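You operate a simulated robot arm through the tools that you are given. There is no shell and no other tool. Be economical: measure what you need, move in short steps, check, and stop when the job is done.

The job below is to be done with a simulated two-armed robot. You get a single attempt, and the scene is never put back.

## Task
Press the yellow column button three times. Then fetch the red plug from the steel bench top and stand it on top of the white tape roll there. Then switch the right switch on. Then press the square red button two times. Then take the blue-rimmed jar on the top of the wooden table and put it away on the top of the blue-legged bench. Then take the gold fitting on the top of the wooden table and put it away on the steel bench top. Then open the bottom chest drawer. Keep to this order. Set down upright: red plug, blue-rimmed jar, gold fitting.
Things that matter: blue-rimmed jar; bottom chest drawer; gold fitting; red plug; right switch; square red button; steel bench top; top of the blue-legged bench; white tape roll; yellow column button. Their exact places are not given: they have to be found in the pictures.

The check looks at the end state, three seconds after you hand in, the way a careful person would. Anything else that was tipped, shoved, dropped, spilled or broken makes it a failure.

## Robot
Two 7-joint arms with three-finger grippers on one trunk, on a base that drives. Base frame: it is fixed to the floor where the robot stands at the start and does not move with it; the origin is under the middle of the robot, x ahead of it, y to its left, z up. Units: m, degrees, N and s.
The left shoulder is at the start at [0.03, 0.124, 1.033], the right one opposite. With the tool pointing down near the work surface each hand reaches from about 0.1 to 0.78 m from the robot's upright axis, wherever it stands, measured 20 degrees to its own side. Places, roughly: blue-rimmed jar (8x8x10 cm) [-15.9, -0.6, 0.9]; bottom chest drawer [-12.9, -1.1, 0.2]; gold fitting (4x4x6 cm) [-15.7, -0.8, 0.9]; red plug (4x3x8 cm) [-9.9, -1.8, 0.9]; right switch [-8.8, 5.1, 1.1]; square red button [-12.9, 4.7, 0.8]; steel bench top [-8.5, -1.6, 0.8]; top of the blue-legged bench [-14.1, 10, 0.8]; white tape roll (8x8x5 cm) [-9.8, -1.5, 0.8]; yellow column button [0.5, 0, 1.1]. Payload 2.2 kg a hand.
The TCP of each hand is the grasp point between the finger pads, 0.028 m short of the fingertips. In the tool frame z runs along the fingers and y along their closing line. The gripper opens to 0.102 m. The gripper's body begins 0.071 m behind the TCP.
Orientation is told as [roll, pitch, yaw] about the base's x, y, z axes, in that order, counted from this pose: with the fingers straight down and closing along the base's y, the tool's x points along the base's -x, its y along +y and its z along -z.

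## Interface
- The arms move only by the tool send_rows. It takes "left_steps", "right_steps" or both (then of equal length, played together; a hand with none holds still); each is a list of rows, each a list of 7 numbers: the turn, a rotation vector about the tool's x, y, z in degrees, then the shift along the tool's x, y, z in m, then the opening, from 0 (shut) to 1 (fully open). In form: [[ax, ay, az, x, y, z, claw], ...]. A call has 1 to 8 rows; each row shifts and turns the commanded pose from where the row before left it, along the tool's axes as they then stand. Each row takes 0.2 s and may step no farther than 0.05 m and 8.6 degrees from the row before; otherwise, or with a gripper value out of range, the whole call is refused. A pose out of reach is approached as far as the arm can. The call stops where the force on the tool passes 40 N (or 10 N more than at its start, if that is more) or the arm is blocked; 0.2 s more then pass. The fingers move at their own pace and stop on an object; they squeeze with about 31 N. The grip force told is the motor's: it shows also when the fingers shut on nothing. Time passes only in rows, and 0.2 s behind the last, so rows that do not move let the fingers close. The reply holds the time, the measured pose of the TCP, the force on the tool along the base axes, the opening and the grip force, in the units named above and with some noise, with the torque about the TCP (base axes, N m) and any sound that the robot's microphone picked up.
- Cameras (640 x 400 px; columns grow to the right, rows downward): "scene" is now at [0.0616, -0.0016, 1.7523]; the picture's right is [0.02, -1.00, 0.00], its down [-0.74, -0.02, -0.67] and it looks along [0.67, 0.02, -0.74] (base axes); focal length 275 px, centre (320, 200). "left" rides on the left gripper at [0.072, 0.038, -0.086] in its tool frame; the picture's right is [-0.46, 0.89, 0.00], its down [-0.60, -0.32, -0.73] and it looks along [-0.65, -0.34, 0.68] (tool axes); focal length 256 px, centre (320, 200). "right" rides on the right gripper at [0.069, 0.044, -0.086] in its tool frame; the picture's right is [-0.53, 0.85, 0.00], its down [-0.58, -0.36, -0.73] and it looks along [-0.62, -0.39, 0.68] (tool axes); focal length 256 px, centre (320, 200).
- grab_frame(camera): a new picture of that camera. The clock stands still meanwhile.
- slide_trunk(by): slides the trunk up (or, below 0, down) by that many m; the arms and the scene camera ride with it, the base frame stays. It gives what a move gives, with no picture.
- base_move(legs): drives the robot by 1 to 6 legs, each [ahead, left, turn to the left] in m, m and degrees, along the robot's own axes; the way and the turn of a leg run together, so that a leg with both is an arc; at most 1.5 m and 180 degrees a leg. The arms and the cameras ride along, it lands a little off, and it stops where it bumps. It gives what a move gives.
- turn_head(pan, tilt): turns the head with the scene camera to pan (to the left, within 143 degrees either way) and tilt (down, from -29 to 69), counted from straight ahead of the robot. It gives what a move gives.
- locate(camera, pixels): for up to 12 pixels [column, row] of the newest picture of that camera ("zoom" is the newest enlarged one), the place [x, y, z] in the base frame of the surface seen there, good to about 0.002 m, but the place of the scene camera against the robot may be out by one fixed shift of up to 0.018 m in any direction. The clock stands still meanwhile.
- enlarge(camera, box): a new picture of the part [left, top, right, bottom] of that camera's present view, enlarged. The clock stands still meanwhile.
- finish_job(): hands the job in; it is judged then, once.

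Keep the steps short. Do not move on a guess: measure, check each grasp and each placing, and mend mistakes. In all there are 110 turns and 88 pictures (those below and enlarged ones count). Leave the grippers open and the arms clear of the work at the hand-in unless told otherwise, and finish with a single line.

The tools are called as a command line: name --argument value ..., lists and objects as JSON in quotes. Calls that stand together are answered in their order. send_rows: Moves the arms, as the interface text tells. Its arguments: {"type":"object","properties":{"left_steps":{"type":"array","items":{"type":"array","items":{"type":"number"}}},"right_steps":{"type":"array","items":{"type":"array","items":{"type":"number"}}}},"required":[]} The other tools are called the same way: slide_trunk (by) slides the trunk up or down; base_move (legs) drives the base; turn_head (pan, tilt) turns the head that bears the scene camera; grab_frame (camera) takes a picture; locate (camera, pixels) gives the place of the surface under pixels of a picture; enlarge (camera, box) takes an enlarged picture of a part of a camera's view; finish_job () hands the job in.

At the start:

```text
time: 0.0
left_tool_pos: [0.4739, 0.1412, 1.296]
left_tool_rot: [0.1, 0.0, 0.0]
left_ft_force: [-0.2, 0.9, 0.1]
left_wrist_torque: [0.05, 0.05, 0.0]
left_finger_gap: 0.102
left_grip_force: 0.0
right_tool_pos: [0.3833, -0.1678, 1.2957]
right_tool_rot: [0.2, -0.1, 0.0]
right_ft_force: [0.3, -0.2, -0.5]
right_wrist_torque: [-0.01, 0.01, -0.02]
right_finger_gap: 0.1019
right_grip_force: 0.0
trunk travel left (down, up): [-0.275, 0.265]
robot x, y, heading: [0.0003, 0.0008, -0.1]
head pan, tilt: [1.4, 48.1]
```

scene: 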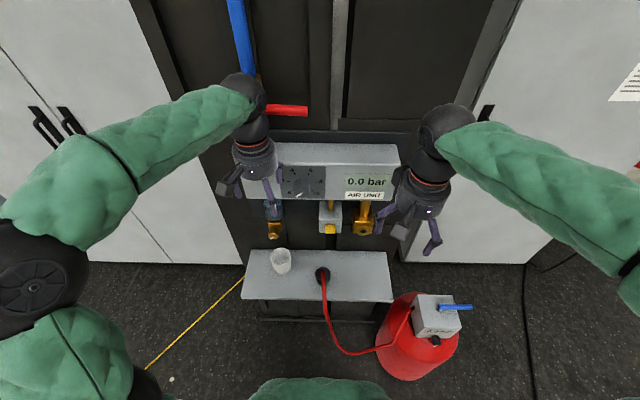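
right: 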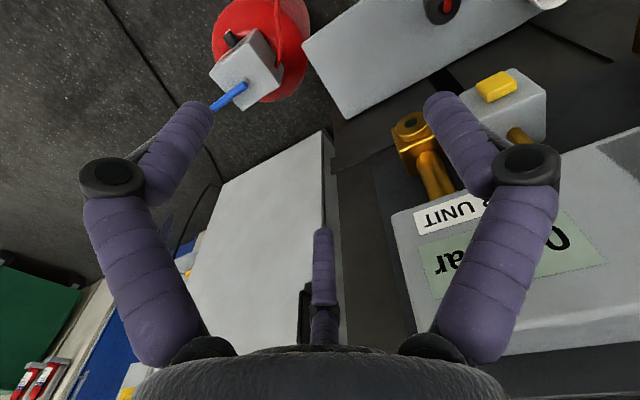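
left: 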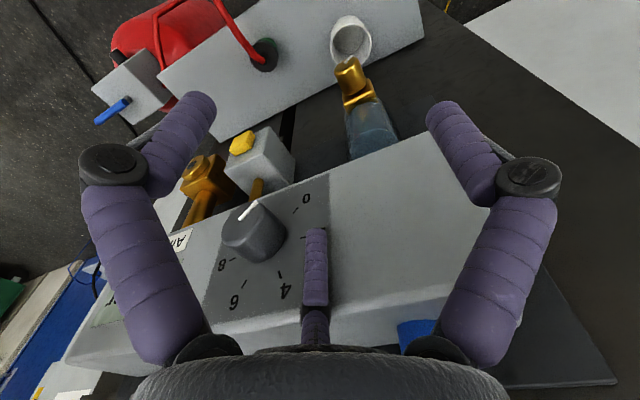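

I see a yellow button on a grey box at about scene pixel (330,229). I'll enlarge and measure it.

enlarge --camera "scene" --box '[240, 130, 400, 250]'

locate --camera "scene" --pixels '[[330, 229], [330, 215], [322, 225], [338, 225], [275, 230], [365, 226], [320, 275], [337, 155], [427, 210], [268, 185]]'

locate --camera "right" --pixels '[[496, 86], [480, 84], [515, 85], [520, 110]]'

locate --camera "left" --pixels '[[241, 142], [270, 145], [262, 165]]'

```text
3.33 times, centred on (320, 190) of scene
```

zoom: 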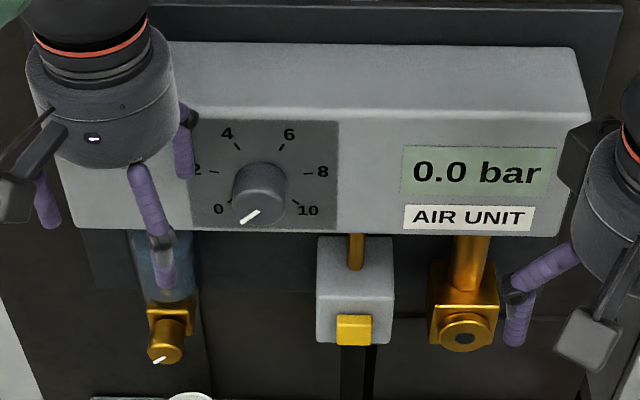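

```text
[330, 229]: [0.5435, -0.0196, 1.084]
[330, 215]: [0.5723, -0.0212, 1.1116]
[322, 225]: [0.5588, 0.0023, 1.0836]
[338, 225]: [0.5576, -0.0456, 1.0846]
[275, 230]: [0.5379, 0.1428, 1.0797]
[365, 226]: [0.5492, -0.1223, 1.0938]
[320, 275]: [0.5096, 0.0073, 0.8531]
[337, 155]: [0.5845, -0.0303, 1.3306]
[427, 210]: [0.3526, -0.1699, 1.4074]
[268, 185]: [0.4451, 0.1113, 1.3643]
```

```text
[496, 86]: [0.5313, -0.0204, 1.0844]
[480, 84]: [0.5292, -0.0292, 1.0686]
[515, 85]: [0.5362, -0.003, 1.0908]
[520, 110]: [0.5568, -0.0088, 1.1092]
```

```text
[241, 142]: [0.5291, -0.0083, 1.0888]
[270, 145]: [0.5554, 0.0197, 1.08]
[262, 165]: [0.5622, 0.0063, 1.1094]
```

The button faces the robot, front face about x 0.53, y -0.018, z 1.083 by hand cameras. I'll turn the right hand to point forward (pitch -90) with fingers shut.

send_rows --right_steps '[[0, -8.5, 0, 0, 0, 0, 0], [0, -8.5, 0, 0, 0, 0, 0], [0, -8.5, 0, 0, 0, 0, 0], [0, -8.5, 0, 0, 0, 0, 0], [0, -8.5, 0, 0, 0, 0, 0], [0, -8.5, 0, 0, 0, 0, 0], [0, -8.5, 0, 0, 0, 0, 0], [0, -8.5, 0, 0, 0, 0, 0]]'

send_rows --right_steps '[[0, -8.5, 0, 0, 0, 0, 0], [0, -8.5, 0, 0, 0, 0, 0], [0, -5, 0, 0, 0, 0, 0], [0, 0, 0, 0.05, 0.03, 0, 0], [0, 0, 0, 0.05, 0.04, 0, 0], [0, 0, 0, 0.05, 0.04, 0, 0], [0, 0, 0, 0.05, 0.04, 0, 0], [0, 0, 0, 0.013, 0, 0, 0]]'

grab_frame --camera "right"

grab_frame --camera "scene"

```text
time: 1.8
left_tool_pos: [0.4714, 0.1399, 1.2978]
left_tool_rot: [0.1, 0.0, 0.0]
left_ft_force: [-0.2, 0.3, -0.2]
left_wrist_torque: [0.0, 0.0, 0.01]
left_finger_gap: 0.1018
left_grip_force: 0.0
right_tool_pos: [0.3815, -0.1671, 1.297]
right_tool_rot: [0.4, -68.0, -0.3]
right_ft_force: [0.7, 0.1, -0.7]
right_wrist_torque: [0.01, -0.01, 0.02]
right_finger_gap: 0.0022
right_grip_force: 31.4
trunk travel left (down, up): [-0.275, 0.265]
robot x, y, heading: [-0.002, 0.0016, -0.2]
head pan, tilt: [1.4, 48.1]
```

```text
refused: row 4 steps farther than a row can; nothing moved
```

```text
83 pictures are left
```

right: 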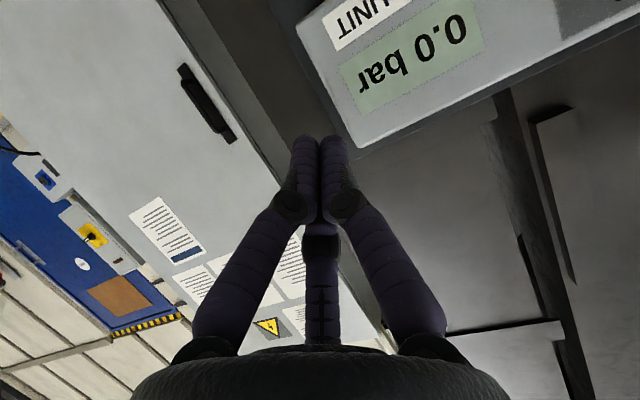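

```text
82 pictures are left
```

scene: 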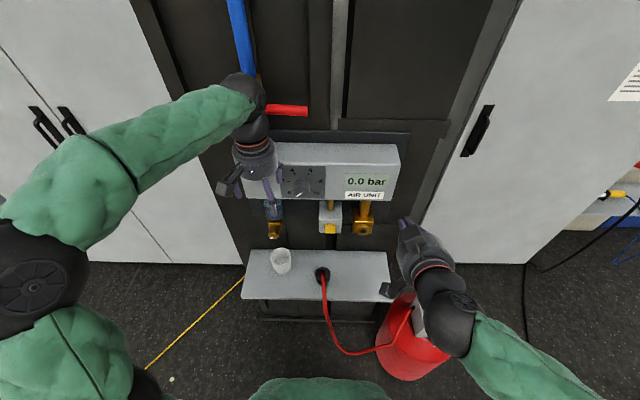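

The step was too long; I'll repeat with shorter rows: finish turning, then down and left to the button's line.

send_rows --right_steps '[[0, -8.5, 0, 0, 0, 0, 0], [0, -8.5, 0, 0, 0, 0, 0], [0, -5, 0, 0, 0, 0, 0], [0, 0, 0, 0.04, 0.02, 0, 0], [0, 0, 0, 0.04, 0.02, 0, 0], [0, 0, 0, 0.04, 0.02, 0, 0], [0, 0, 0, 0.04, 0.02, 0, 0], [0, 0, 0, 0.04, 0.02, 0, 0]]'

send_rows --right_steps '[[0, 0, 0, 0.012, 0.045, 0, 0], [0, 0, 0, 0, 0.004, 0.03, 0], [0, 0, 0, 0, 0, 0.03, 0], [0, 0, 0, 0, 0, 0, 0]]'

grab_frame --camera "right"

```text
time: 3.8
left_tool_pos: [0.4733, 0.1404, 1.295]
left_tool_rot: [0.0, 0.0, -0.1]
left_ft_force: [-0.2, -0.2, 0.1]
left_wrist_torque: [0.0, -0.01, 0.04]
left_finger_gap: 0.1022
left_grip_force: 0.0
right_tool_pos: [0.3885, -0.0718, 1.1241]
right_tool_rot: [145.3, -85.1, -146.7]
right_ft_force: [0.0, 0.1, 0.8]
right_wrist_torque: [0.02, 0.0, 0.01]
right_finger_gap: 0.0021
right_grip_force: 30.7
trunk travel left (down, up): [-0.275, 0.265]
robot x, y, heading: [-0.0016, 0.0036, 0.1]
head pan, tilt: [1.4, 48.1]
stopped in row 8 (right hand): the arm was blocked; the commanded pose is now the measured one
```

```text
time: 4.8
left_tool_pos: [0.4736, 0.1401, 1.2966]
left_tool_rot: [0.0, 0.0, -0.1]
left_ft_force: [-0.4, 0.1, -0.4]
left_wrist_torque: [0.02, -0.04, 0.03]
left_finger_gap: 0.1021
left_grip_force: 0.0
right_tool_pos: [0.4502, -0.0221, 1.1169]
right_tool_rot: [145.0, -85.2, -146.4]
right_ft_force: [-0.9, -0.5, -0.6]
right_wrist_torque: [-0.01, 0.03, -0.01]
right_finger_gap: 0.002
right_grip_force: 31.1
trunk travel left (down, up): [-0.275, 0.265]
robot x, y, heading: [-0.0008, 0.0041, 0.1]
head pan, tilt: [1.4, 48.1]
```

```text
81 pictures are left
```

right: 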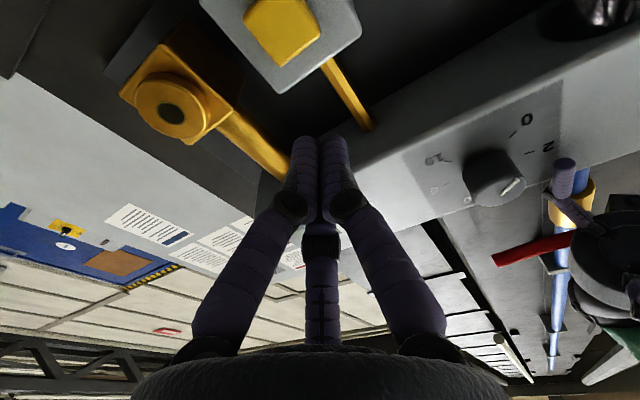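

The arm stopped slightly nose-up (4°), probably near its own body, but it's in front of the button. I'll measure the button here.

locate --camera "right" --pixels '[[282, 32], [262, 15], [305, 45], [280, 55], [315, 20], [335, 40], [318, 140]]'

slide_trunk --by -0.035

grab_frame --camera "right"

```text
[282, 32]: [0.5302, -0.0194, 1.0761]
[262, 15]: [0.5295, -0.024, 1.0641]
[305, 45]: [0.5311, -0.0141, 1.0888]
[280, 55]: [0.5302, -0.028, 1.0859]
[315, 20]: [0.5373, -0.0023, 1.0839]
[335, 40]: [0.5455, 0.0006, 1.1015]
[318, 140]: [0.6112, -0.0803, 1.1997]
```

```text
time: 5.6
left_tool_pos: [0.4731, 0.1402, 1.262]
left_tool_rot: [0.0, -0.1, 0.1]
left_ft_force: [-0.6, -0.1, 0.1]
left_wrist_torque: [-0.03, 0.02, 0.01]
left_finger_gap: 0.1021
left_grip_force: 0.1
right_tool_pos: [0.4508, -0.0224, 1.0818]
right_tool_rot: [145.1, -85.3, -146.4]
right_ft_force: [-0.4, 0.3, 0.9]
right_wrist_torque: [0.0, 0.01, 0.01]
right_finger_gap: 0.0022
right_grip_force: 31.5
trunk travel left (down, up): [-0.24, 0.3]
robot x, y, heading: [0.0002, -0.0011, 0.0]
head pan, tilt: [1.4, 48.1]
```

```text
80 pictures are left
```

right: 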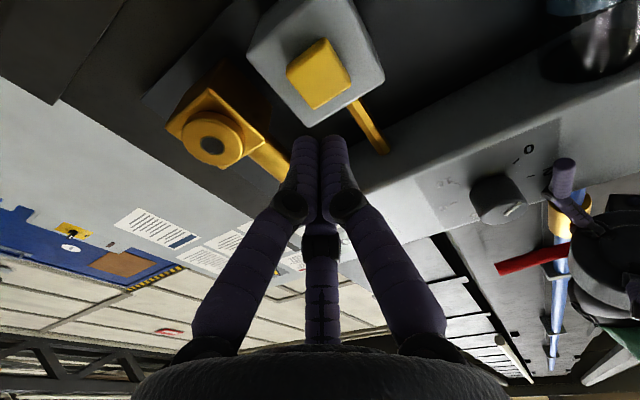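

Button centre ≈ (0.530,-0.018,1.078); fingertips are 0.05 m in front. I'll trim down/left and approach, then press gently.

send_rows --right_steps '[[0, 0, 0, 0.01, 0.006, 0, 0], [0, 0, 0, 0, 0, 0.04, 0], [0, 0, 0, 0, 0, 0.008, 0], [0, 0, 0, 0, 0, 0.005, 0], [0, 0, 0, 0, 0, 0.004, 0]]'

grab_frame --camera "right"

```text
time: 6.8
left_tool_pos: [0.4729, 0.1413, 1.2617]
left_tool_rot: [-0.1, -0.1, 0.0]
left_ft_force: [-0.5, 0.8, 0.2]
left_wrist_torque: [-0.03, -0.03, 0.01]
left_finger_gap: 0.1022
left_grip_force: 0.2
right_tool_pos: [0.507, -0.0191, 1.0753]
right_tool_rot: [145.1, -85.3, -146.5]
right_ft_force: [-2.7, 0.4, -1.7]
right_wrist_torque: [-0.02, 0.09, 0.0]
right_finger_gap: 0.0022
right_grip_force: 30.4
trunk travel left (down, up): [-0.24, 0.3]
robot x, y, heading: [-0.0029, -0.001, -0.2]
head pan, tilt: [1.4, 48.1]
```

```text
79 pictures are left
```

right: 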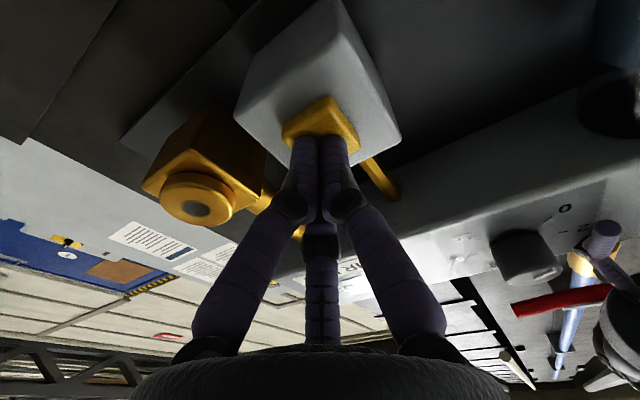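

Contact at 2.7 N. I push further in small steps to find the click.

send_rows --right_steps '[[0, 0, 0, 0, 0, 0.003, 0], [0, 0, 0, 0, 0, 0.003, 0], [0, 0, 0, 0, 0, 0, 0]]'

```text
time: 7.6
left_tool_pos: [0.4733, 0.1401, 1.2617]
left_tool_rot: [0.0, 0.0, 0.0]
left_ft_force: [0.2, 0.3, -0.1]
left_wrist_torque: [-0.01, 0.02, 0.0]
left_finger_gap: 0.1019
left_grip_force: 0.1
right_tool_pos: [0.5124, -0.0202, 1.0767]
right_tool_rot: [144.9, -85.4, -146.3]
right_ft_force: [-9.0, -1.8, -3.1]
right_wrist_torque: [-0.04, 0.17, -0.1]
right_finger_gap: 0.0019
right_grip_force: 31.2
trunk travel left (down, up): [-0.24, 0.3]
robot x, y, heading: [-0.0017, 0.0035, 0.0]
head pan, tilt: [1.4, 48.1]
heard: click
```

A click: press one. Back off to release, then check.

send_rows --right_steps '[[0, 0, 0, 0, 0, -0.02, 0], [0, 0, 0, 0, 0, 0, 0], [0, 0, 0, 0, 0, 0, 0]]'

send_rows --right_steps '[[0, 0, 0, 0, 0, 0.014, 0], [0, 0, 0, 0, 0, 0.003, 0], [0, 0, 0, 0, 0, 0.003, 0], [0, 0, 0, 0, 0, 0, 0]]'

send_rows --right_steps '[[0, 0, 0, 0, 0, -0.02, 0], [0, 0, 0, 0, 0, 0, 0], [0, 0, 0, 0, 0, 0, 0]]'

enlarge --camera "scene" --box '[240, 100, 440, 250]'

```text
time: 8.4
left_tool_pos: [0.4738, 0.1403, 1.2611]
left_tool_rot: [-0.1, 0.0, 0.0]
left_ft_force: [0.2, -0.5, 0.6]
left_wrist_torque: [-0.01, 0.0, 0.02]
left_finger_gap: 0.102
left_grip_force: 0.1
right_tool_pos: [0.4951, -0.0164, 1.0752]
right_tool_rot: [145.1, -85.4, -146.5]
right_ft_force: [-0.4, -0.2, 0.8]
right_wrist_torque: [0.01, -0.01, -0.01]
right_finger_gap: 0.0019
right_grip_force: 31.8
trunk travel left (down, up): [-0.24, 0.3]
robot x, y, heading: [-0.0008, -0.0002, -0.2]
head pan, tilt: [1.4, 48.1]
```

```text
time: 9.4
left_tool_pos: [0.4729, 0.1416, 1.2625]
left_tool_rot: [-0.1, -0.1, -0.1]
left_ft_force: [0.1, -1.1, -0.4]
left_wrist_torque: [-0.01, 0.0, 0.02]
left_finger_gap: 0.1021
left_grip_force: 0.1
right_tool_pos: [0.5127, -0.0167, 1.0757]
right_tool_rot: [145.4, -85.3, -146.8]
right_ft_force: [-10.9, 2.1, 1.6]
right_wrist_torque: [0.01, 0.09, 0.07]
right_finger_gap: 0.006
right_grip_force: 31.2
trunk travel left (down, up): [-0.24, 0.3]
robot x, y, heading: [0.0004, 0.0007, 0.1]
head pan, tilt: [1.4, 48.1]
heard: click
```

```text
time: 10.2
left_tool_pos: [0.4729, 0.1411, 1.2607]
left_tool_rot: [0.0, 0.0, 0.0]
left_ft_force: [-0.5, 0.1, -0.5]
left_wrist_torque: [0.02, 0.01, 0.0]
left_finger_gap: 0.1016
left_grip_force: 0.1
right_tool_pos: [0.494, -0.0171, 1.0765]
right_tool_rot: [145.1, -85.3, -146.4]
right_ft_force: [-0.7, -0.5, -0.4]
right_wrist_torque: [-0.02, -0.02, 0.0]
right_finger_gap: 0.0022
right_grip_force: 31.3
trunk travel left (down, up): [-0.24, 0.3]
robot x, y, heading: [-0.0003, 0.0024, 0.3]
head pan, tilt: [1.4, 48.1]
```

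```text
2.67 times, centred on (340, 175) of scene
```

zoom: 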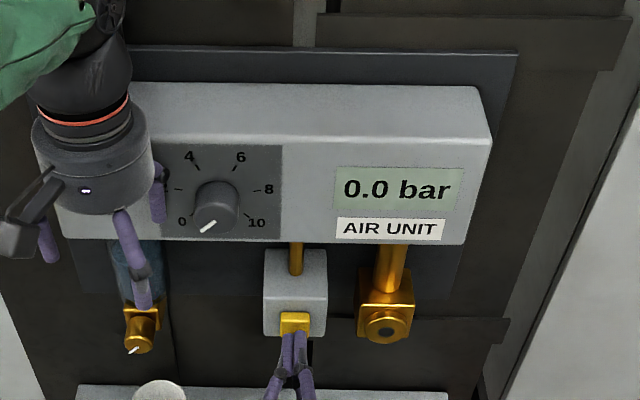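

Two presses, two clicks. Third press, then back well clear.

send_rows --right_steps '[[0, 0, 0, 0, 0, 0.014, 0], [0, 0, 0, 0, 0, 0.003, 0], [0, 0, 0, 0, 0, 0.003, 0], [0, 0, 0, 0, 0, 0, 0]]'

send_rows --right_steps '[[0, 0, 0, 0, 0, -0.02, 0], [0, 0, 0, 0, 0, -0.04, 0], [0, 0, 0, 0, 0, -0.04, 0], [0, 0, 0, 0, 0, -0.02, 0], [0, 0, 0, 0, -0.05, 0, 0], [0, 0, 0, 0, -0.05, 0, 0], [0, 0, 0, 0, -0.04, 0, 0]]'

turn_head --pan 140 --tilt 20

grab_frame --camera "scene"

```text
time: 11.2
left_tool_pos: [0.472, 0.1405, 1.261]
left_tool_rot: [0.0, -0.2, -0.1]
left_ft_force: [0.5, -0.4, -0.8]
left_wrist_torque: [0.01, -0.01, 0.02]
left_finger_gap: 0.1022
left_grip_force: 0.0
right_tool_pos: [0.5122, -0.0166, 1.0775]
right_tool_rot: [145.4, -85.4, -146.7]
right_ft_force: [-12.6, 3.5, -0.5]
right_wrist_torque: [0.09, 0.16, 0.01]
right_finger_gap: 0.002
right_grip_force: 31.7
trunk travel left (down, up): [-0.24, 0.3]
robot x, y, heading: [0.0025, 0.0001, -0.2]
head pan, tilt: [1.4, 48.1]
heard: click
```

```text
time: 12.8
left_tool_pos: [0.473, 0.1394, 1.2611]
left_tool_rot: [-0.1, 0.1, 0.0]
left_ft_force: [-0.6, 0.5, -0.4]
left_wrist_torque: [-0.04, -0.07, 0.01]
left_finger_gap: 0.102
left_grip_force: 0.0
right_tool_pos: [0.3918, -0.1101, 1.0679]
right_tool_rot: [145.6, -85.3, -147.3]
right_ft_force: [-0.2, 0.3, 0.0]
right_wrist_torque: [0.04, 0.02, -0.02]
right_finger_gap: 0.0021
right_grip_force: 32.0
right hand out of reach, approached as far as the arm can: row 6, 7
trunk travel left (down, up): [-0.24, 0.3]
robot x, y, heading: [0.0026, 0.0015, 0.0]
head pan, tilt: [1.4, 48.1]
```

```text
time: 15.0
left_tool_pos: [0.4738, 0.1411, 1.2601]
left_tool_rot: [-0.1, -0.1, -0.1]
left_ft_force: [-1.2, 0.0, 0.7]
left_wrist_torque: [-0.02, -0.05, 0.01]
left_finger_gap: 0.102
left_grip_force: 0.0
right_tool_pos: [0.3927, -0.1099, 1.068]
right_tool_rot: [145.7, -85.4, -147.3]
right_ft_force: [0.2, -0.7, -0.1]
right_wrist_torque: [0.02, 0.02, 0.02]
right_finger_gap: 0.0021
right_grip_force: 31.1
trunk travel left (down, up): [-0.24, 0.3]
robot x, y, heading: [0.0007, -0.0029, -0.2]
head pan, tilt: [140.0, 20.0]
```

```text
77 pictures are left
```

scene: 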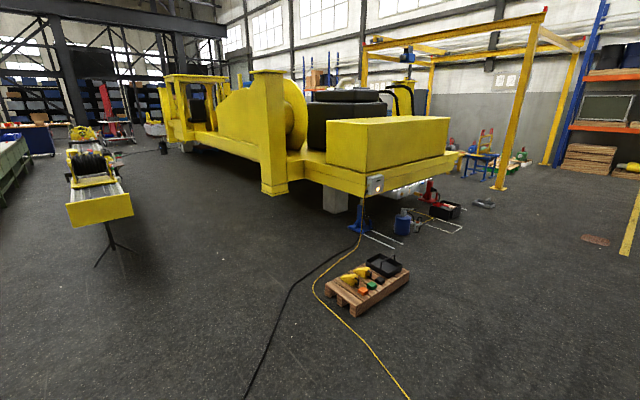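

Three clicks total. Now I return the right hand to fingers-down, and look to the rear right.

send_rows --right_steps '[[0, 8.5, 0, 0, 0, 0, 1], [0, 8.5, 0, 0, 0, 0, 1], [0, 8.5, 0, 0, 0, 0, 1], [0, 8.5, 0, 0, 0, 0, 1], [0, 8.5, 0, 0, 0, 0, 1], [0, 8.5, 0, 0, 0, 0, 1], [0, 8.5, 0, 0, 0, 0, 1], [0, 8.5, 0, 0, 0, 0, 1]]'

turn_head --pan -140 --tilt 20

grab_frame --camera "scene"

```text
time: 16.8
left_tool_pos: [0.4752, 0.1396, 1.2604]
left_tool_rot: [0.0, 0.0, 0.0]
left_ft_force: [0.5, -0.2, -0.1]
left_wrist_torque: [0.04, 0.0, 0.02]
left_finger_gap: 0.102
left_grip_force: 0.1
right_tool_pos: [0.392, -0.1098, 1.0654]
right_tool_rot: [3.0, -25.9, -2.7]
right_ft_force: [0.5, 0.9, -0.4]
right_wrist_torque: [0.0, 0.01, -0.02]
right_finger_gap: 0.1018
right_grip_force: 0.1
trunk travel left (down, up): [-0.24, 0.3]
robot x, y, heading: [0.0019, 0.0033, -0.2]
head pan, tilt: [140.0, 20.0]
```

```text
time: 20.7
left_tool_pos: [0.4748, 0.1403, 1.2612]
left_tool_rot: [-0.1, 0.0, -0.1]
left_ft_force: [-0.4, 0.7, 0.4]
left_wrist_torque: [-0.05, 0.02, 0.0]
left_finger_gap: 0.1021
left_grip_force: 0.0
right_tool_pos: [0.3911, -0.1099, 1.0648]
right_tool_rot: [3.0, -25.9, -2.6]
right_ft_force: [1.0, 0.6, 0.7]
right_wrist_torque: [0.0, 0.03, 0.01]
right_finger_gap: 0.1023
right_grip_force: 0.0
trunk travel left (down, up): [-0.24, 0.3]
robot x, y, heading: [0.0039, 0.0021, -0.1]
head pan, tilt: [-140.0, 20.0]
```

```text
76 pictures are left
```

scene: 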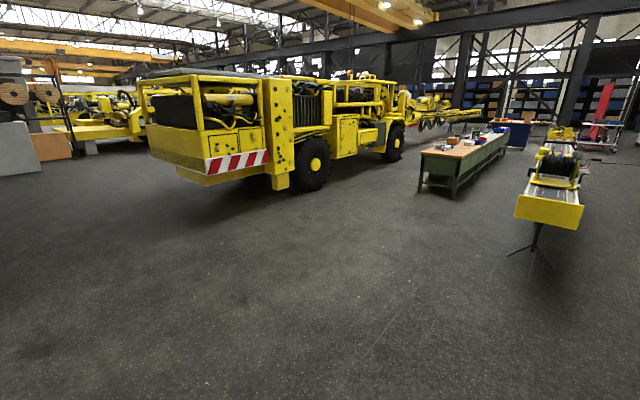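

Three clicks are done. I measure the far furniture and floor points here.

locate --camera "scene" --pixels '[[420, 155], [480, 160], [510, 130], [456, 198], [515, 205], [580, 205], [540, 255], [560, 165], [560, 130], [510, 120], [310, 170], [600, 140]]'

enlarge --camera "scene" --box '[400, 70, 640, 220]'

```text
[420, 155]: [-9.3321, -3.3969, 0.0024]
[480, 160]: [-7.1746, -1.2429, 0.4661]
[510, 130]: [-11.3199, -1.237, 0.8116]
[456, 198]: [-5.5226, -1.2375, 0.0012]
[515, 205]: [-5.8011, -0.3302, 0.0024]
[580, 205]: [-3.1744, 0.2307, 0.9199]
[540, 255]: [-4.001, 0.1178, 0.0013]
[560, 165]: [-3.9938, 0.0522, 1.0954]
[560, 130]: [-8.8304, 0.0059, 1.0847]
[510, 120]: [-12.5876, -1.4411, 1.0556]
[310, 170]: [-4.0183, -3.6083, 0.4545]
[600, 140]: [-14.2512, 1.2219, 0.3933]
```

```text
2.67 times, centred on (520, 145) of scene
```

zoom: 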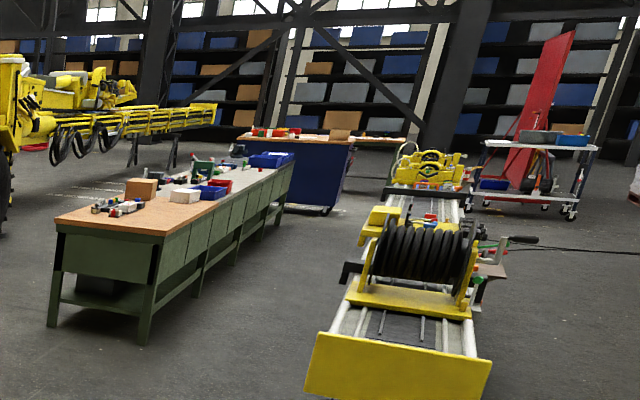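

The long green bench is the steel bench candidate. I measure its top corners and items in the zoom.

locate --camera "zoom" --pixels '[[58, 217], [160, 236], [150, 334], [52, 322], [292, 158], [200, 180], [268, 160], [204, 170], [125, 210], [345, 270], [385, 180], [330, 145]]'

turn_head --pan -143 --tilt 50

grab_frame --camera "scene"

```text
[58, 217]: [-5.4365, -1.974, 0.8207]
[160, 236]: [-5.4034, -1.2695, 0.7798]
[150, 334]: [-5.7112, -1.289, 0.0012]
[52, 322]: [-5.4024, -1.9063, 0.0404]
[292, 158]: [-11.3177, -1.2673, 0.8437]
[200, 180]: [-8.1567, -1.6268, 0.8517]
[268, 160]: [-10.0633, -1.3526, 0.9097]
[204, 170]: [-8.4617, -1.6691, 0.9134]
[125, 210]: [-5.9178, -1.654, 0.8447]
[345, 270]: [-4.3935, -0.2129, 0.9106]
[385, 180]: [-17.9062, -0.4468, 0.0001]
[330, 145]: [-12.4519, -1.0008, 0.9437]
```

```text
time: 21.6
left_tool_pos: [0.4724, 0.1403, 1.26]
left_tool_rot: [0.1, 0.0, 0.0]
left_ft_force: [0.7, 0.9, -0.1]
left_wrist_torque: [-0.03, -0.03, -0.01]
left_finger_gap: 0.1019
left_grip_force: 0.0
right_tool_pos: [0.3909, -0.1098, 1.0663]
right_tool_rot: [3.0, -26.0, -2.6]
right_ft_force: [0.0, -0.3, -1.0]
right_wrist_torque: [-0.03, 0.01, 0.0]
right_finger_gap: 0.1019
right_grip_force: 0.0
trunk travel left (down, up): [-0.24, 0.3]
robot x, y, heading: [-0.0011, -0.0024, 0.2]
head pan, tilt: [-143.0, 50.0]
```

```text
74 pictures are left
```

scene: 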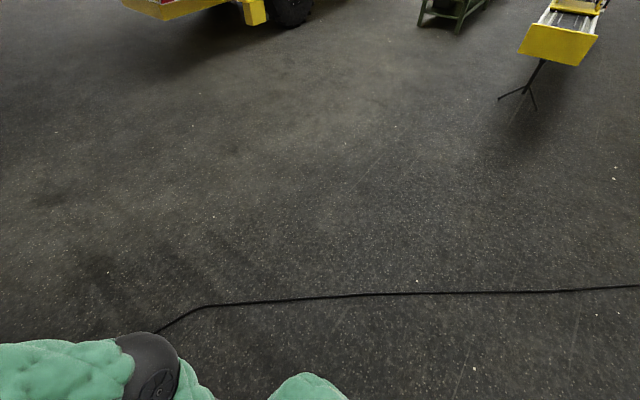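

The bench spans y -1.98…-1.26, x -5.4…-11.3. I tuck the arms, then back off and turn around.

send_rows --left_steps '[[0, 0, 0, 0.04, 0, 0, 1], [0, 0, 0, 0.04, 0, 0, 1], [0, 0, 0, 0.04, 0, 0, 1], [0, 0, 0, 0.03, 0, 0, 1], [0, 0, 0, 0, 0, 0, 1], [0, 0, 0, 0, 0, 0, 1], [0, 0, 0, 0, 0, 0, 1]]' --right_steps '[[0, 8.5, 0, 0, 0, 0, 1], [0, 8.5, 0, 0, 0, 0, 1], [0, 8.5, 0, 0, 0, 0, 1], [0, 0, 0, 0, -0.02, -0.045, 1], [0, 0, 0, 0, -0.02, -0.045, 1], [0, 0, 0, 0.02, 0, -0.045, 1], [0, 0, 0, 0.02, 0, -0.045, 1]]'

base_move --legs '[[-0.8, 0, 0], [0, 0, -90], [0, 0, -90]]'

turn_head --pan 0 --tilt 20

grab_frame --camera "scene"

```text
time: 23.2
left_tool_pos: [0.3244, 0.1378, 1.2574]
left_tool_rot: [0.0, 0.0, 0.0]
left_ft_force: [0.6, 0.4, 0.4]
left_wrist_torque: [0.01, 0.0, 0.0]
left_finger_gap: 0.1018
left_grip_force: 0.0
right_tool_pos: [0.3486, -0.1553, 1.2421]
right_tool_rot: [2.7, -0.3, -1.3]
right_ft_force: [-0.1, 0.9, 0.0]
right_wrist_torque: [0.01, 0.02, 0.0]
right_finger_gap: 0.102
right_grip_force: 0.1
trunk travel left (down, up): [-0.24, 0.3]
robot x, y, heading: [0.004, -0.001, 0.1]
head pan, tilt: [-143.0, 50.0]
```

```text
time: 35.2
left_tool_pos: [-1.1094, -0.1281, 1.2578]
left_tool_rot: [0.0, 0.0, 176.9]
left_ft_force: [0.8, -0.7, 0.6]
left_wrist_torque: [0.04, 0.02, 0.0]
left_finger_gap: 0.1022
left_grip_force: 0.0
right_tool_pos: [-1.1163, 0.1673, 1.2406]
right_tool_rot: [2.7, -0.5, 175.7]
right_ft_force: [0.3, -0.4, -0.8]
right_wrist_torque: [0.01, -0.01, 0.0]
right_finger_gap: 0.102
right_grip_force: 0.1
trunk travel left (down, up): [-0.24, 0.3]
robot x, y, heading: [-0.7787, -0.0073, 176.9]
head pan, tilt: [-143.0, 50.0]
```

```text
time: 37.5
left_tool_pos: [-1.1088, -0.1282, 1.2591]
left_tool_rot: [0.1, -0.1, 176.8]
left_ft_force: [0.9, 0.2, 0.7]
left_wrist_torque: [-0.01, -0.02, 0.0]
left_finger_gap: 0.102
left_grip_force: 0.0
right_tool_pos: [-1.1175, 0.167, 1.2418]
right_tool_rot: [2.7, -0.4, 175.6]
right_ft_force: [0.6, -0.9, 0.9]
right_wrist_torque: [-0.01, -0.01, 0.01]
right_finger_gap: 0.1019
right_grip_force: 0.1
trunk travel left (down, up): [-0.24, 0.3]
robot x, y, heading: [-0.7801, -0.0103, 177.0]
head pan, tilt: [0.0, 20.0]
```

```text
73 pictures are left
```

scene: 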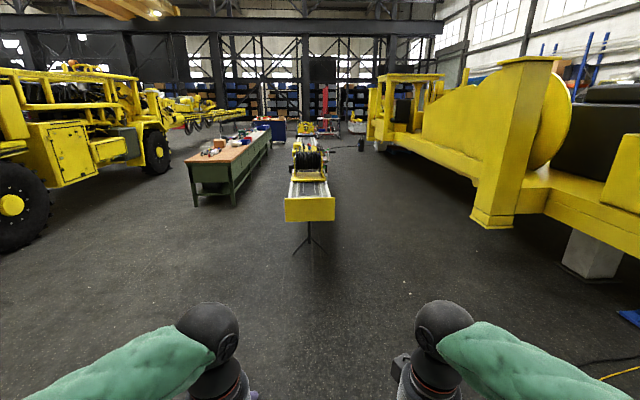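

The drive worked. I look at the aisle on either side of the bench.

enlarge --camera "scene" --box '[150, 80, 350, 205]'

locate --camera "zoom" --pixels '[[25, 290], [225, 145], [95, 240], [345, 300], [370, 260], [560, 240], [445, 220], [330, 130], [395, 140], [430, 200], [525, 195], [100, 150]]'

```text
3.20 times, centred on (250, 142) of scene
```

zoom: 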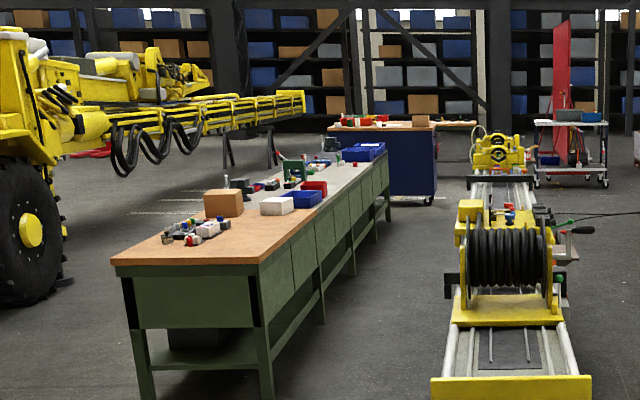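

```text
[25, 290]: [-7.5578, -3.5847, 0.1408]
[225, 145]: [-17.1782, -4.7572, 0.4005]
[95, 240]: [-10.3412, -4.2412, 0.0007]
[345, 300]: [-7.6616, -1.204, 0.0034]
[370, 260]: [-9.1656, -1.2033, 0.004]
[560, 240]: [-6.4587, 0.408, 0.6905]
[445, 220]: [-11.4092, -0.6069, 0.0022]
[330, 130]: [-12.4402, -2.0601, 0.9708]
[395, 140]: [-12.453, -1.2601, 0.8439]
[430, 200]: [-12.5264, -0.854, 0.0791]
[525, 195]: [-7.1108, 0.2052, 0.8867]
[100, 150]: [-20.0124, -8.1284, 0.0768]
```

The far aisle (y -2 to -3.5) is wide and the plug lies near that edge. I drive there, strafing left then ahead.

base_move --legs '[[1.2, 0.88, 3], [1.2, 0.88, 0], [1.2, 0.88, 0], [1.5, 0, 0], [1.5, 0, 0]]'

turn_head --pan -35 --tilt 30

grab_frame --camera "scene"

```text
time: 72.9
left_tool_pos: [-7.7836, -2.6378, 1.2591]
left_tool_rot: [0.0, 0.0, 179.6]
left_ft_force: [-1.3, 0.3, 0.0]
left_wrist_torque: [-0.02, 0.01, 0.02]
left_finger_gap: 0.102
left_grip_force: 0.1
right_tool_pos: [-7.805, -2.3432, 1.2413]
right_tool_rot: [2.7, -0.3, 178.4]
right_ft_force: [-1.2, 0.3, 0.2]
right_wrist_torque: [-0.01, 0.0, 0.01]
right_finger_gap: 0.1022
right_grip_force: 0.1
trunk travel left (down, up): [-0.24, 0.3]
robot x, y, heading: [-7.4575, -2.5024, 179.8]
head pan, tilt: [0.0, 20.0]
```

```text
time: 73.9
left_tool_pos: [-7.7826, -2.6392, 1.2579]
left_tool_rot: [0.1, 0.0, 179.5]
left_ft_force: [-0.2, 0.0, -0.1]
left_wrist_torque: [0.04, 0.03, 0.02]
left_finger_gap: 0.1021
left_grip_force: 0.1
right_tool_pos: [-7.8056, -2.3439, 1.2423]
right_tool_rot: [2.7, -0.5, 178.4]
right_ft_force: [-0.4, 0.1, 0.4]
right_wrist_torque: [0.0, -0.02, 0.0]
right_finger_gap: 0.1019
right_grip_force: 0.1
trunk travel left (down, up): [-0.24, 0.3]
robot x, y, heading: [-7.4574, -2.5055, 179.5]
head pan, tilt: [-35.0, 30.0]
```

```text
71 pictures are left
```

scene: 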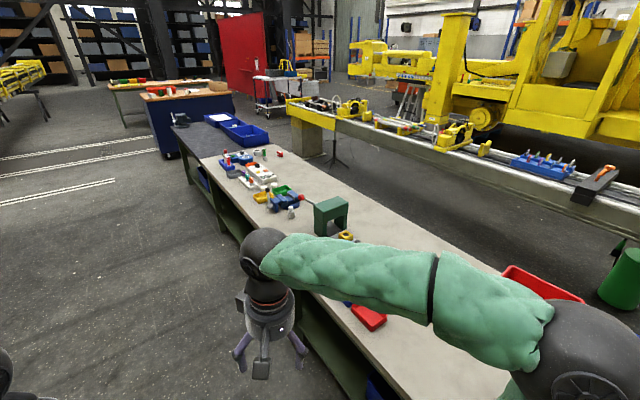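

I can see clutter on the bench ahead. Enlarge around (250,180).

enlarge --camera "scene" --box '[180, 100, 360, 240]'

locate --camera "zoom" --pixels '[[355, 180], [298, 180], [285, 200], [225, 195], [205, 200], [400, 390], [310, 290], [160, 190], [310, 335], [340, 190]]'

```text
2.86 times, centred on (270, 170) of scene
```

zoom: 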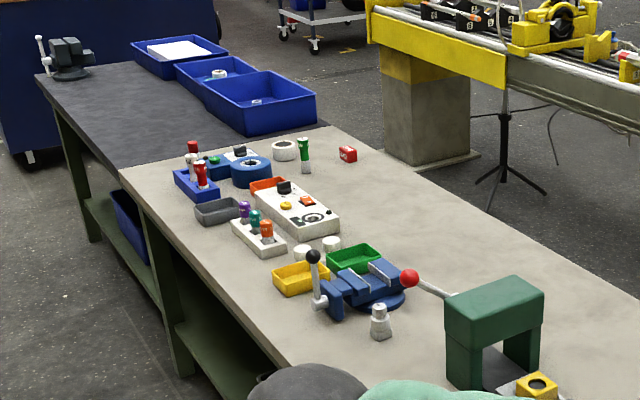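

```text
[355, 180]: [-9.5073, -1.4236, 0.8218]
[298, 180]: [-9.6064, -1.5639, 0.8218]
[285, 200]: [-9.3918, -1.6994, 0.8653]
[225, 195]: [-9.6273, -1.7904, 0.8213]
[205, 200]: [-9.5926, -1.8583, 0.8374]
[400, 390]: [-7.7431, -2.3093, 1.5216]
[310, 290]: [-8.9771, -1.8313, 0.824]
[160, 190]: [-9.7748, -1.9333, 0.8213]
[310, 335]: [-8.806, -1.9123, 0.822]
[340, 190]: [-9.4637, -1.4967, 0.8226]
```

Tape roll (285,150) and a red item (193,150) near x≈-9.9. I drive abreast and turn to face the bench.

base_move --legs '[[1.2, 0, 0], [1.17, 0, 0], [0, 0, -90]]'

turn_head --pan 0 --tilt 45

grab_frame --camera "scene"

```text
time: 89.3
left_tool_pos: [-9.9512, -2.1063, 1.2586]
left_tool_rot: [0.0, 0.0, 88.6]
left_ft_force: [0.5, 0.0, -0.2]
left_wrist_torque: [0.01, 0.01, -0.01]
left_finger_gap: 0.1019
left_grip_force: 0.1
right_tool_pos: [-9.6564, -2.0905, 1.2423]
right_tool_rot: [2.6, -0.4, 87.3]
right_ft_force: [-1.0, -0.8, 0.3]
right_wrist_torque: [-0.01, 0.01, 0.0]
right_finger_gap: 0.1021
right_grip_force: 0.0
trunk travel left (down, up): [-0.24, 0.3]
robot x, y, heading: [-9.8224, -2.4362, 88.5]
head pan, tilt: [-35.0, 30.0]
```

```text
time: 90.3
left_tool_pos: [-9.953, -2.1075, 1.2595]
left_tool_rot: [0.0, 0.0, 88.6]
left_ft_force: [0.1, -0.7, -0.1]
left_wrist_torque: [-0.01, -0.02, -0.03]
left_finger_gap: 0.102
left_grip_force: 0.0
right_tool_pos: [-9.6566, -2.0894, 1.2419]
right_tool_rot: [2.6, -0.4, 87.3]
right_ft_force: [0.0, 0.3, 0.1]
right_wrist_torque: [0.02, -0.02, 0.0]
right_finger_gap: 0.1022
right_grip_force: 0.2
trunk travel left (down, up): [-0.24, 0.3]
robot x, y, heading: [-9.8174, -2.4387, 88.4]
head pan, tilt: [0.0, 45.0]
```

```text
69 pictures are left
```

scene: 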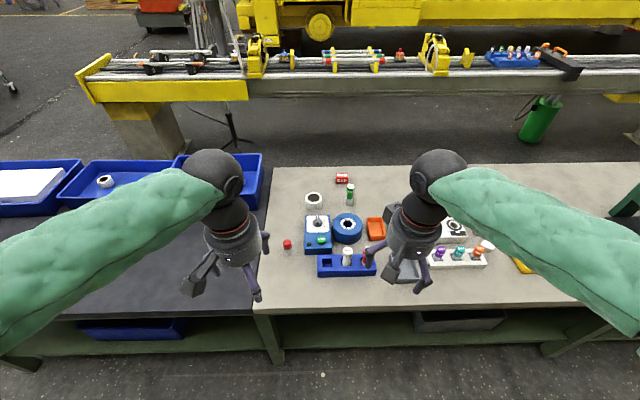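

enlarge --camera "scene" --box '[260, 165, 400, 285]'

locate --camera "zoom" --pixels '[[125, 363], [130, 335], [130, 385], [245, 150], [225, 165], [270, 165], [245, 175], [410, 165], [275, 335], [520, 390], [245, 142], [245, 128]]'

```text
3.33 times, centred on (330, 225) of scene
```

zoom: 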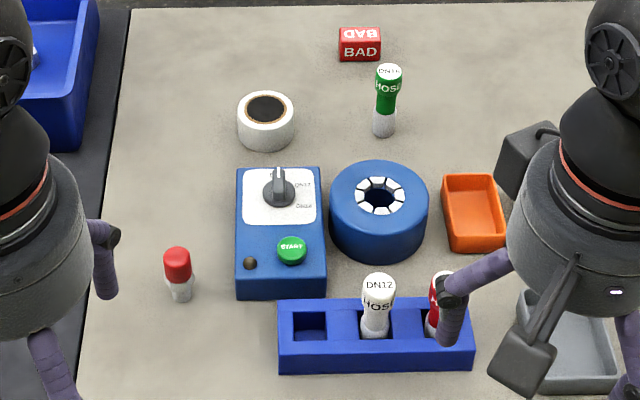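

```text
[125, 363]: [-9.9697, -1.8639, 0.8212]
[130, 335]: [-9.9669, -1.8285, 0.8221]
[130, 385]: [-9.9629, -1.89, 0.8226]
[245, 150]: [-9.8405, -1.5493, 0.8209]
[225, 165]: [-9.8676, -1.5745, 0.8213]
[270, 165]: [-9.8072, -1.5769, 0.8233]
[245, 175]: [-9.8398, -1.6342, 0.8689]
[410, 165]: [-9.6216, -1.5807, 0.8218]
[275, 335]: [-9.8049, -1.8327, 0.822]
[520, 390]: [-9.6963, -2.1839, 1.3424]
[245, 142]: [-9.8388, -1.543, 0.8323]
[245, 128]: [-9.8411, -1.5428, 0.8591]
```

The red plug stands at zoom (178,275); the tape roll at (266,120). Measure both.

locate --camera "zoom" --pixels '[[177, 253], [177, 270], [165, 270], [190, 270], [182, 293], [266, 108], [243, 108], [291, 108], [266, 93], [266, 124], [266, 140], [272, 185]]'

grab_frame --camera "left"

```text
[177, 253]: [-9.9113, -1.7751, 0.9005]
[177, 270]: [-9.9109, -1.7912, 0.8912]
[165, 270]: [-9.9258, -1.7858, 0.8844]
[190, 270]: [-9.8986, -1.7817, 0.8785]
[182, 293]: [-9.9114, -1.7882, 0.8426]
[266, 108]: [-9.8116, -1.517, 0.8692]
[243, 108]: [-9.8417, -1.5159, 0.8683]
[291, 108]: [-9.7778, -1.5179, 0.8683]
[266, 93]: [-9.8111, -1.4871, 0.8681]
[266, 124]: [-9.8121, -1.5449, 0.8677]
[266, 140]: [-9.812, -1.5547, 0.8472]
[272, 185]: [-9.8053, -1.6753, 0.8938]
```

```text
67 pictures are left
```

left: 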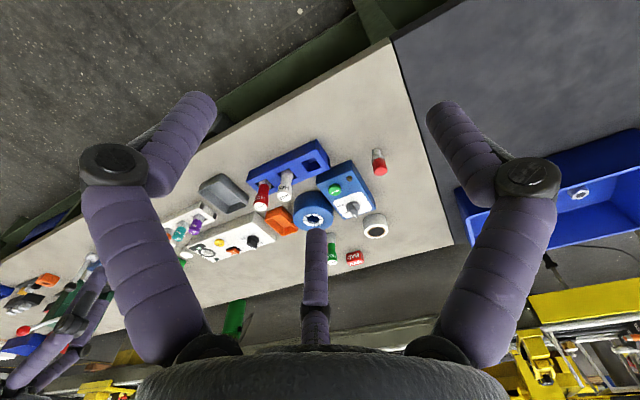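

Compare with the left-hand camera to find the scene camera's shift.

locate --camera "left" --pixels '[[378, 154], [380, 168], [375, 226], [365, 222], [386, 226], [374, 215], [374, 238], [450, 240], [395, 45]]'

enlarge --camera "left" --box '[320, 130, 430, 250]'

locate --camera "zoom" --pixels '[[315, 380], [315, 100], [320, 150], [330, 120], [320, 340], [280, 90], [350, 60]]'

```text
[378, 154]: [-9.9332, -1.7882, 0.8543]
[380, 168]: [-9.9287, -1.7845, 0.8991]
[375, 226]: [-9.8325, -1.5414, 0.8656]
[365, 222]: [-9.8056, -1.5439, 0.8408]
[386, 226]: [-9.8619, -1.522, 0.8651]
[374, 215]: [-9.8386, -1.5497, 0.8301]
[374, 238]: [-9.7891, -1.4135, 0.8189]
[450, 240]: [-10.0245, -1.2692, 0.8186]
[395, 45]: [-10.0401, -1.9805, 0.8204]
```

```text
3.33 times, centred on (375, 190) of left
```

zoom: 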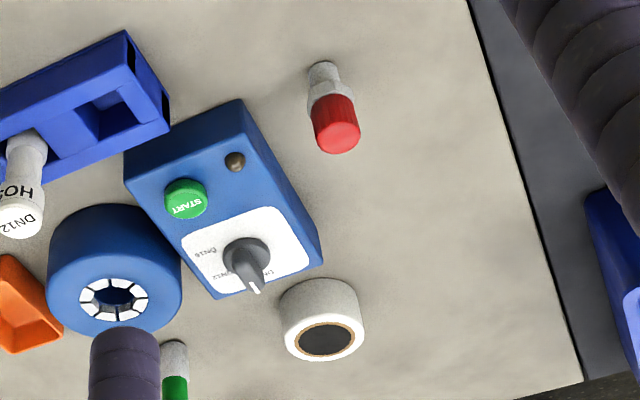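

```text
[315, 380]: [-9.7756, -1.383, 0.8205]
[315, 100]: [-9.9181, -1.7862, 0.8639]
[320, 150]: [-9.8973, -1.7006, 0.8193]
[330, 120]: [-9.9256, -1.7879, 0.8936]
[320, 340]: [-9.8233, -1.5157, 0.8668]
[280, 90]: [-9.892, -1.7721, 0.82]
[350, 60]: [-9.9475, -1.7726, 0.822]
```

Plug at (-9.927,-1.784), z 0.82–0.90; tape top centre (-9.826,-1.515), z 0.867. I edge closer to the bench.

base_move --legs '[[0.1, 0.03, 1.5]]'

base_move --legs '[[0.06, 0, 0]]'

```text
time: 91.5
left_tool_pos: [-9.9889, -2.0098, 1.2568]
left_tool_rot: [0.0, 0.1, 90.2]
left_ft_force: [-0.3, 0.5, -1.2]
left_wrist_torque: [-0.07, -0.01, 0.01]
left_finger_gap: 0.1021
left_grip_force: 0.1
right_tool_pos: [-9.6947, -1.9837, 1.2409]
right_tool_rot: [2.6, -0.4, 88.9]
right_ft_force: [-0.3, 0.7, -0.3]
right_wrist_torque: [-0.04, -0.01, 0.03]
right_finger_gap: 0.102
right_grip_force: 0.0
trunk travel left (down, up): [-0.24, 0.3]
robot x, y, heading: [-9.8502, -2.3353, 90.2]
head pan, tilt: [0.0, 45.0]
```

```text
time: 92.4
left_tool_pos: [-9.9895, -1.9482, 1.2566]
left_tool_rot: [0.0, 0.1, 90.3]
left_ft_force: [-0.3, 1.5, -1.5]
left_wrist_torque: [-0.05, 0.0, -0.03]
left_finger_gap: 0.1021
left_grip_force: 0.1
right_tool_pos: [-9.695, -1.9242, 1.2415]
right_tool_rot: [2.6, -0.1, 88.9]
right_ft_force: [0.0, 0.5, 0.3]
right_wrist_torque: [-0.08, 0.03, 0.01]
right_finger_gap: 0.102
right_grip_force: 0.1
trunk travel left (down, up): [-0.24, 0.3]
robot x, y, heading: [-9.8461, -2.2745, 90.5]
head pan, tilt: [0.0, 45.0]
```

No bump. The left hand goes over the plug (world +0.062 x, +0.164 y) and partly down, then I check.

send_rows --left_steps '[[0, 0, 0, -0.041, -0.0155, 0, 1], [0, 0, 0, -0.041, -0.0155, 0, 1], [0, 0, 0, -0.041, -0.0155, 0, 1], [0, 0, 0, -0.041, -0.0155, 0, 1], [0, 0, 0, 0, 0, 0.05, 1], [0, 0, 0, 0, 0, 0.05, 1], [0, 0, 0, 0, 0, 0.05, 1], [0, 0, 0, 0, 0, 0.05, 1]]'

grab_frame --camera "left"

```text
time: 94.2
left_tool_pos: [-9.9277, -1.7853, 1.0539]
left_tool_rot: [0.1, 0.0, 90.2]
left_ft_force: [-0.7, 0.4, -0.3]
left_wrist_torque: [-0.03, 0.01, -0.01]
left_finger_gap: 0.1019
left_grip_force: 0.1
right_tool_pos: [-9.6947, -1.9244, 1.2403]
right_tool_rot: [2.7, -0.2, 89.1]
right_ft_force: [-0.2, -0.5, 0.3]
right_wrist_torque: [0.0, -0.03, 0.02]
right_finger_gap: 0.102
right_grip_force: 0.1
trunk travel left (down, up): [-0.24, 0.3]
robot x, y, heading: [-9.8467, -2.2747, 90.1]
head pan, tilt: [0.0, 45.0]
```

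```text
65 pictures are left
```

left: 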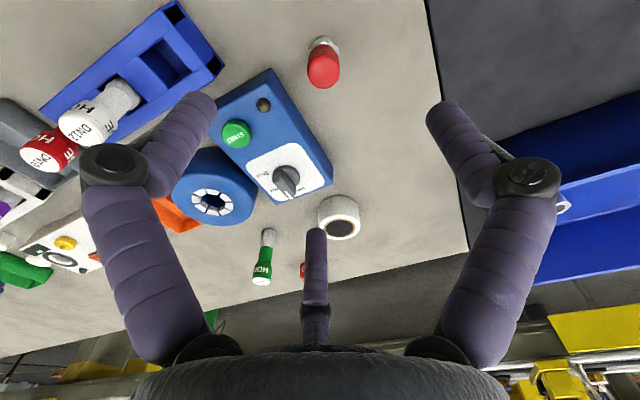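

Check plug and tape positions again from this closer view.

locate --camera "left" --pixels '[[322, 72], [309, 68], [337, 68], [322, 84], [325, 42], [340, 228], [329, 228], [352, 226], [340, 218], [340, 236]]'

```text
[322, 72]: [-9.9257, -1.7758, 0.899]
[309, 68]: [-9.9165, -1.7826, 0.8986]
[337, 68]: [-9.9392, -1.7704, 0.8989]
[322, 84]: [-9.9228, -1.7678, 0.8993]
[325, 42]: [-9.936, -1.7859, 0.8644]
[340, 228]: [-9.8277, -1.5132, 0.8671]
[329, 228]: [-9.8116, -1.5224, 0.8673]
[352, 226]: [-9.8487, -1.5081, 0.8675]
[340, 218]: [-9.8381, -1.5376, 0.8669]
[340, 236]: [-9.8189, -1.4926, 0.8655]
```

Nudge 7 mm in y and descend to z≈0.877.

send_rows --left_steps '[[0, 0, 0, -0.007, 0, 0.04, 1], [0, 0, 0, 0, 0, 0.045, 1], [0, 0, 0, 0, 0, 0.045, 1], [0, 0, 0, 0, 0, 0.047, 1]]'

grab_frame --camera "left"

```text
time: 95.2
left_tool_pos: [-9.9276, -1.779, 0.8755]
left_tool_rot: [0.0, 0.0, 90.2]
left_ft_force: [0.2, 0.4, 0.5]
left_wrist_torque: [-0.01, 0.01, 0.03]
left_finger_gap: 0.1019
left_grip_force: 0.1
right_tool_pos: [-9.6954, -1.9255, 1.2418]
right_tool_rot: [2.7, -0.3, 89.0]
right_ft_force: [-0.7, 0.1, -0.2]
right_wrist_torque: [-0.02, 0.01, 0.03]
right_finger_gap: 0.1021
right_grip_force: 0.0
trunk travel left (down, up): [-0.24, 0.3]
robot x, y, heading: [-9.8481, -2.2752, 90.2]
head pan, tilt: [0.0, 45.0]
```

```text
64 pictures are left
```

left: 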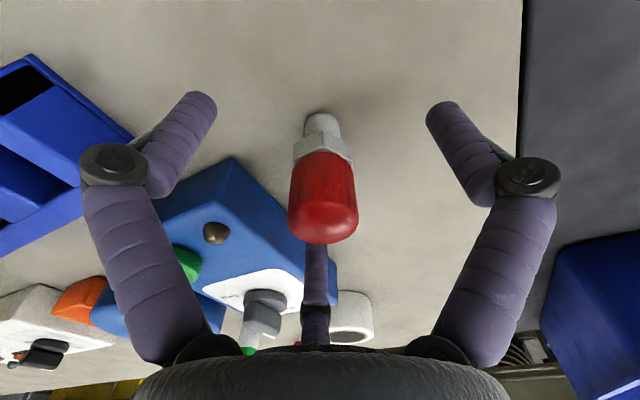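

The plug is centred between the fingers. Close and lift slightly.

send_rows --left_steps '[[0, 0, 0, 0, 0, 0, 0], [0, 0, 0, 0, 0, 0, 0], [0, 0, 0, 0, 0, 0, 0], [0, 0, 0, 0, 0, 0, 0]]'

send_rows --left_steps '[[0, 0, 0, 0, 0, -0.04, 0], [0, 0, 0, 0, 0, -0.04, 0], [0, 0, 0, 0, 0, -0.03, 0], [0, 0, 0, 0, 0, 0, 0]]'

grab_frame --camera "left"

```text
time: 96.2
left_tool_pos: [-9.926, -1.7796, 0.8768]
left_tool_rot: [-0.1, 0.0, 90.1]
left_ft_force: [-0.3, 0.0, 0.4]
left_wrist_torque: [0.05, 0.0, 0.0]
left_finger_gap: 0.033
left_grip_force: 30.9
right_tool_pos: [-9.6947, -1.9255, 1.241]
right_tool_rot: [2.7, -0.3, 89.0]
right_ft_force: [0.7, 0.3, 0.6]
right_wrist_torque: [0.0, -0.05, -0.03]
right_finger_gap: 0.1019
right_grip_force: 0.0
trunk travel left (down, up): [-0.24, 0.3]
robot x, y, heading: [-9.849, -2.2737, 90.4]
head pan, tilt: [0.0, 45.0]
```

```text
time: 97.2
left_tool_pos: [-9.9268, -1.7818, 0.9879]
left_tool_rot: [0.0, 0.1, 90.1]
left_ft_force: [-0.8, 0.0, -1.7]
left_wrist_torque: [-0.03, -0.03, -0.02]
left_finger_gap: 0.0331
left_grip_force: 30.3
right_tool_pos: [-9.6954, -1.9246, 1.241]
right_tool_rot: [2.7, -0.3, 89.0]
right_ft_force: [-0.1, 0.0, -0.2]
right_wrist_torque: [-0.01, -0.02, 0.03]
right_finger_gap: 0.102
right_grip_force: 0.0
trunk travel left (down, up): [-0.24, 0.3]
robot x, y, heading: [-9.8508, -2.2737, 89.9]
head pan, tilt: [0.0, 45.0]
```

```text
63 pictures are left
```

left: 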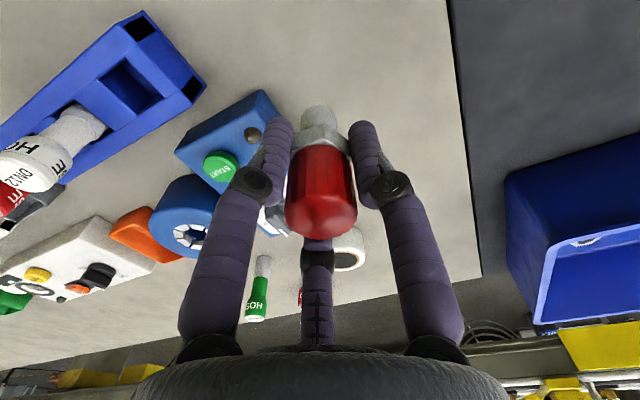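

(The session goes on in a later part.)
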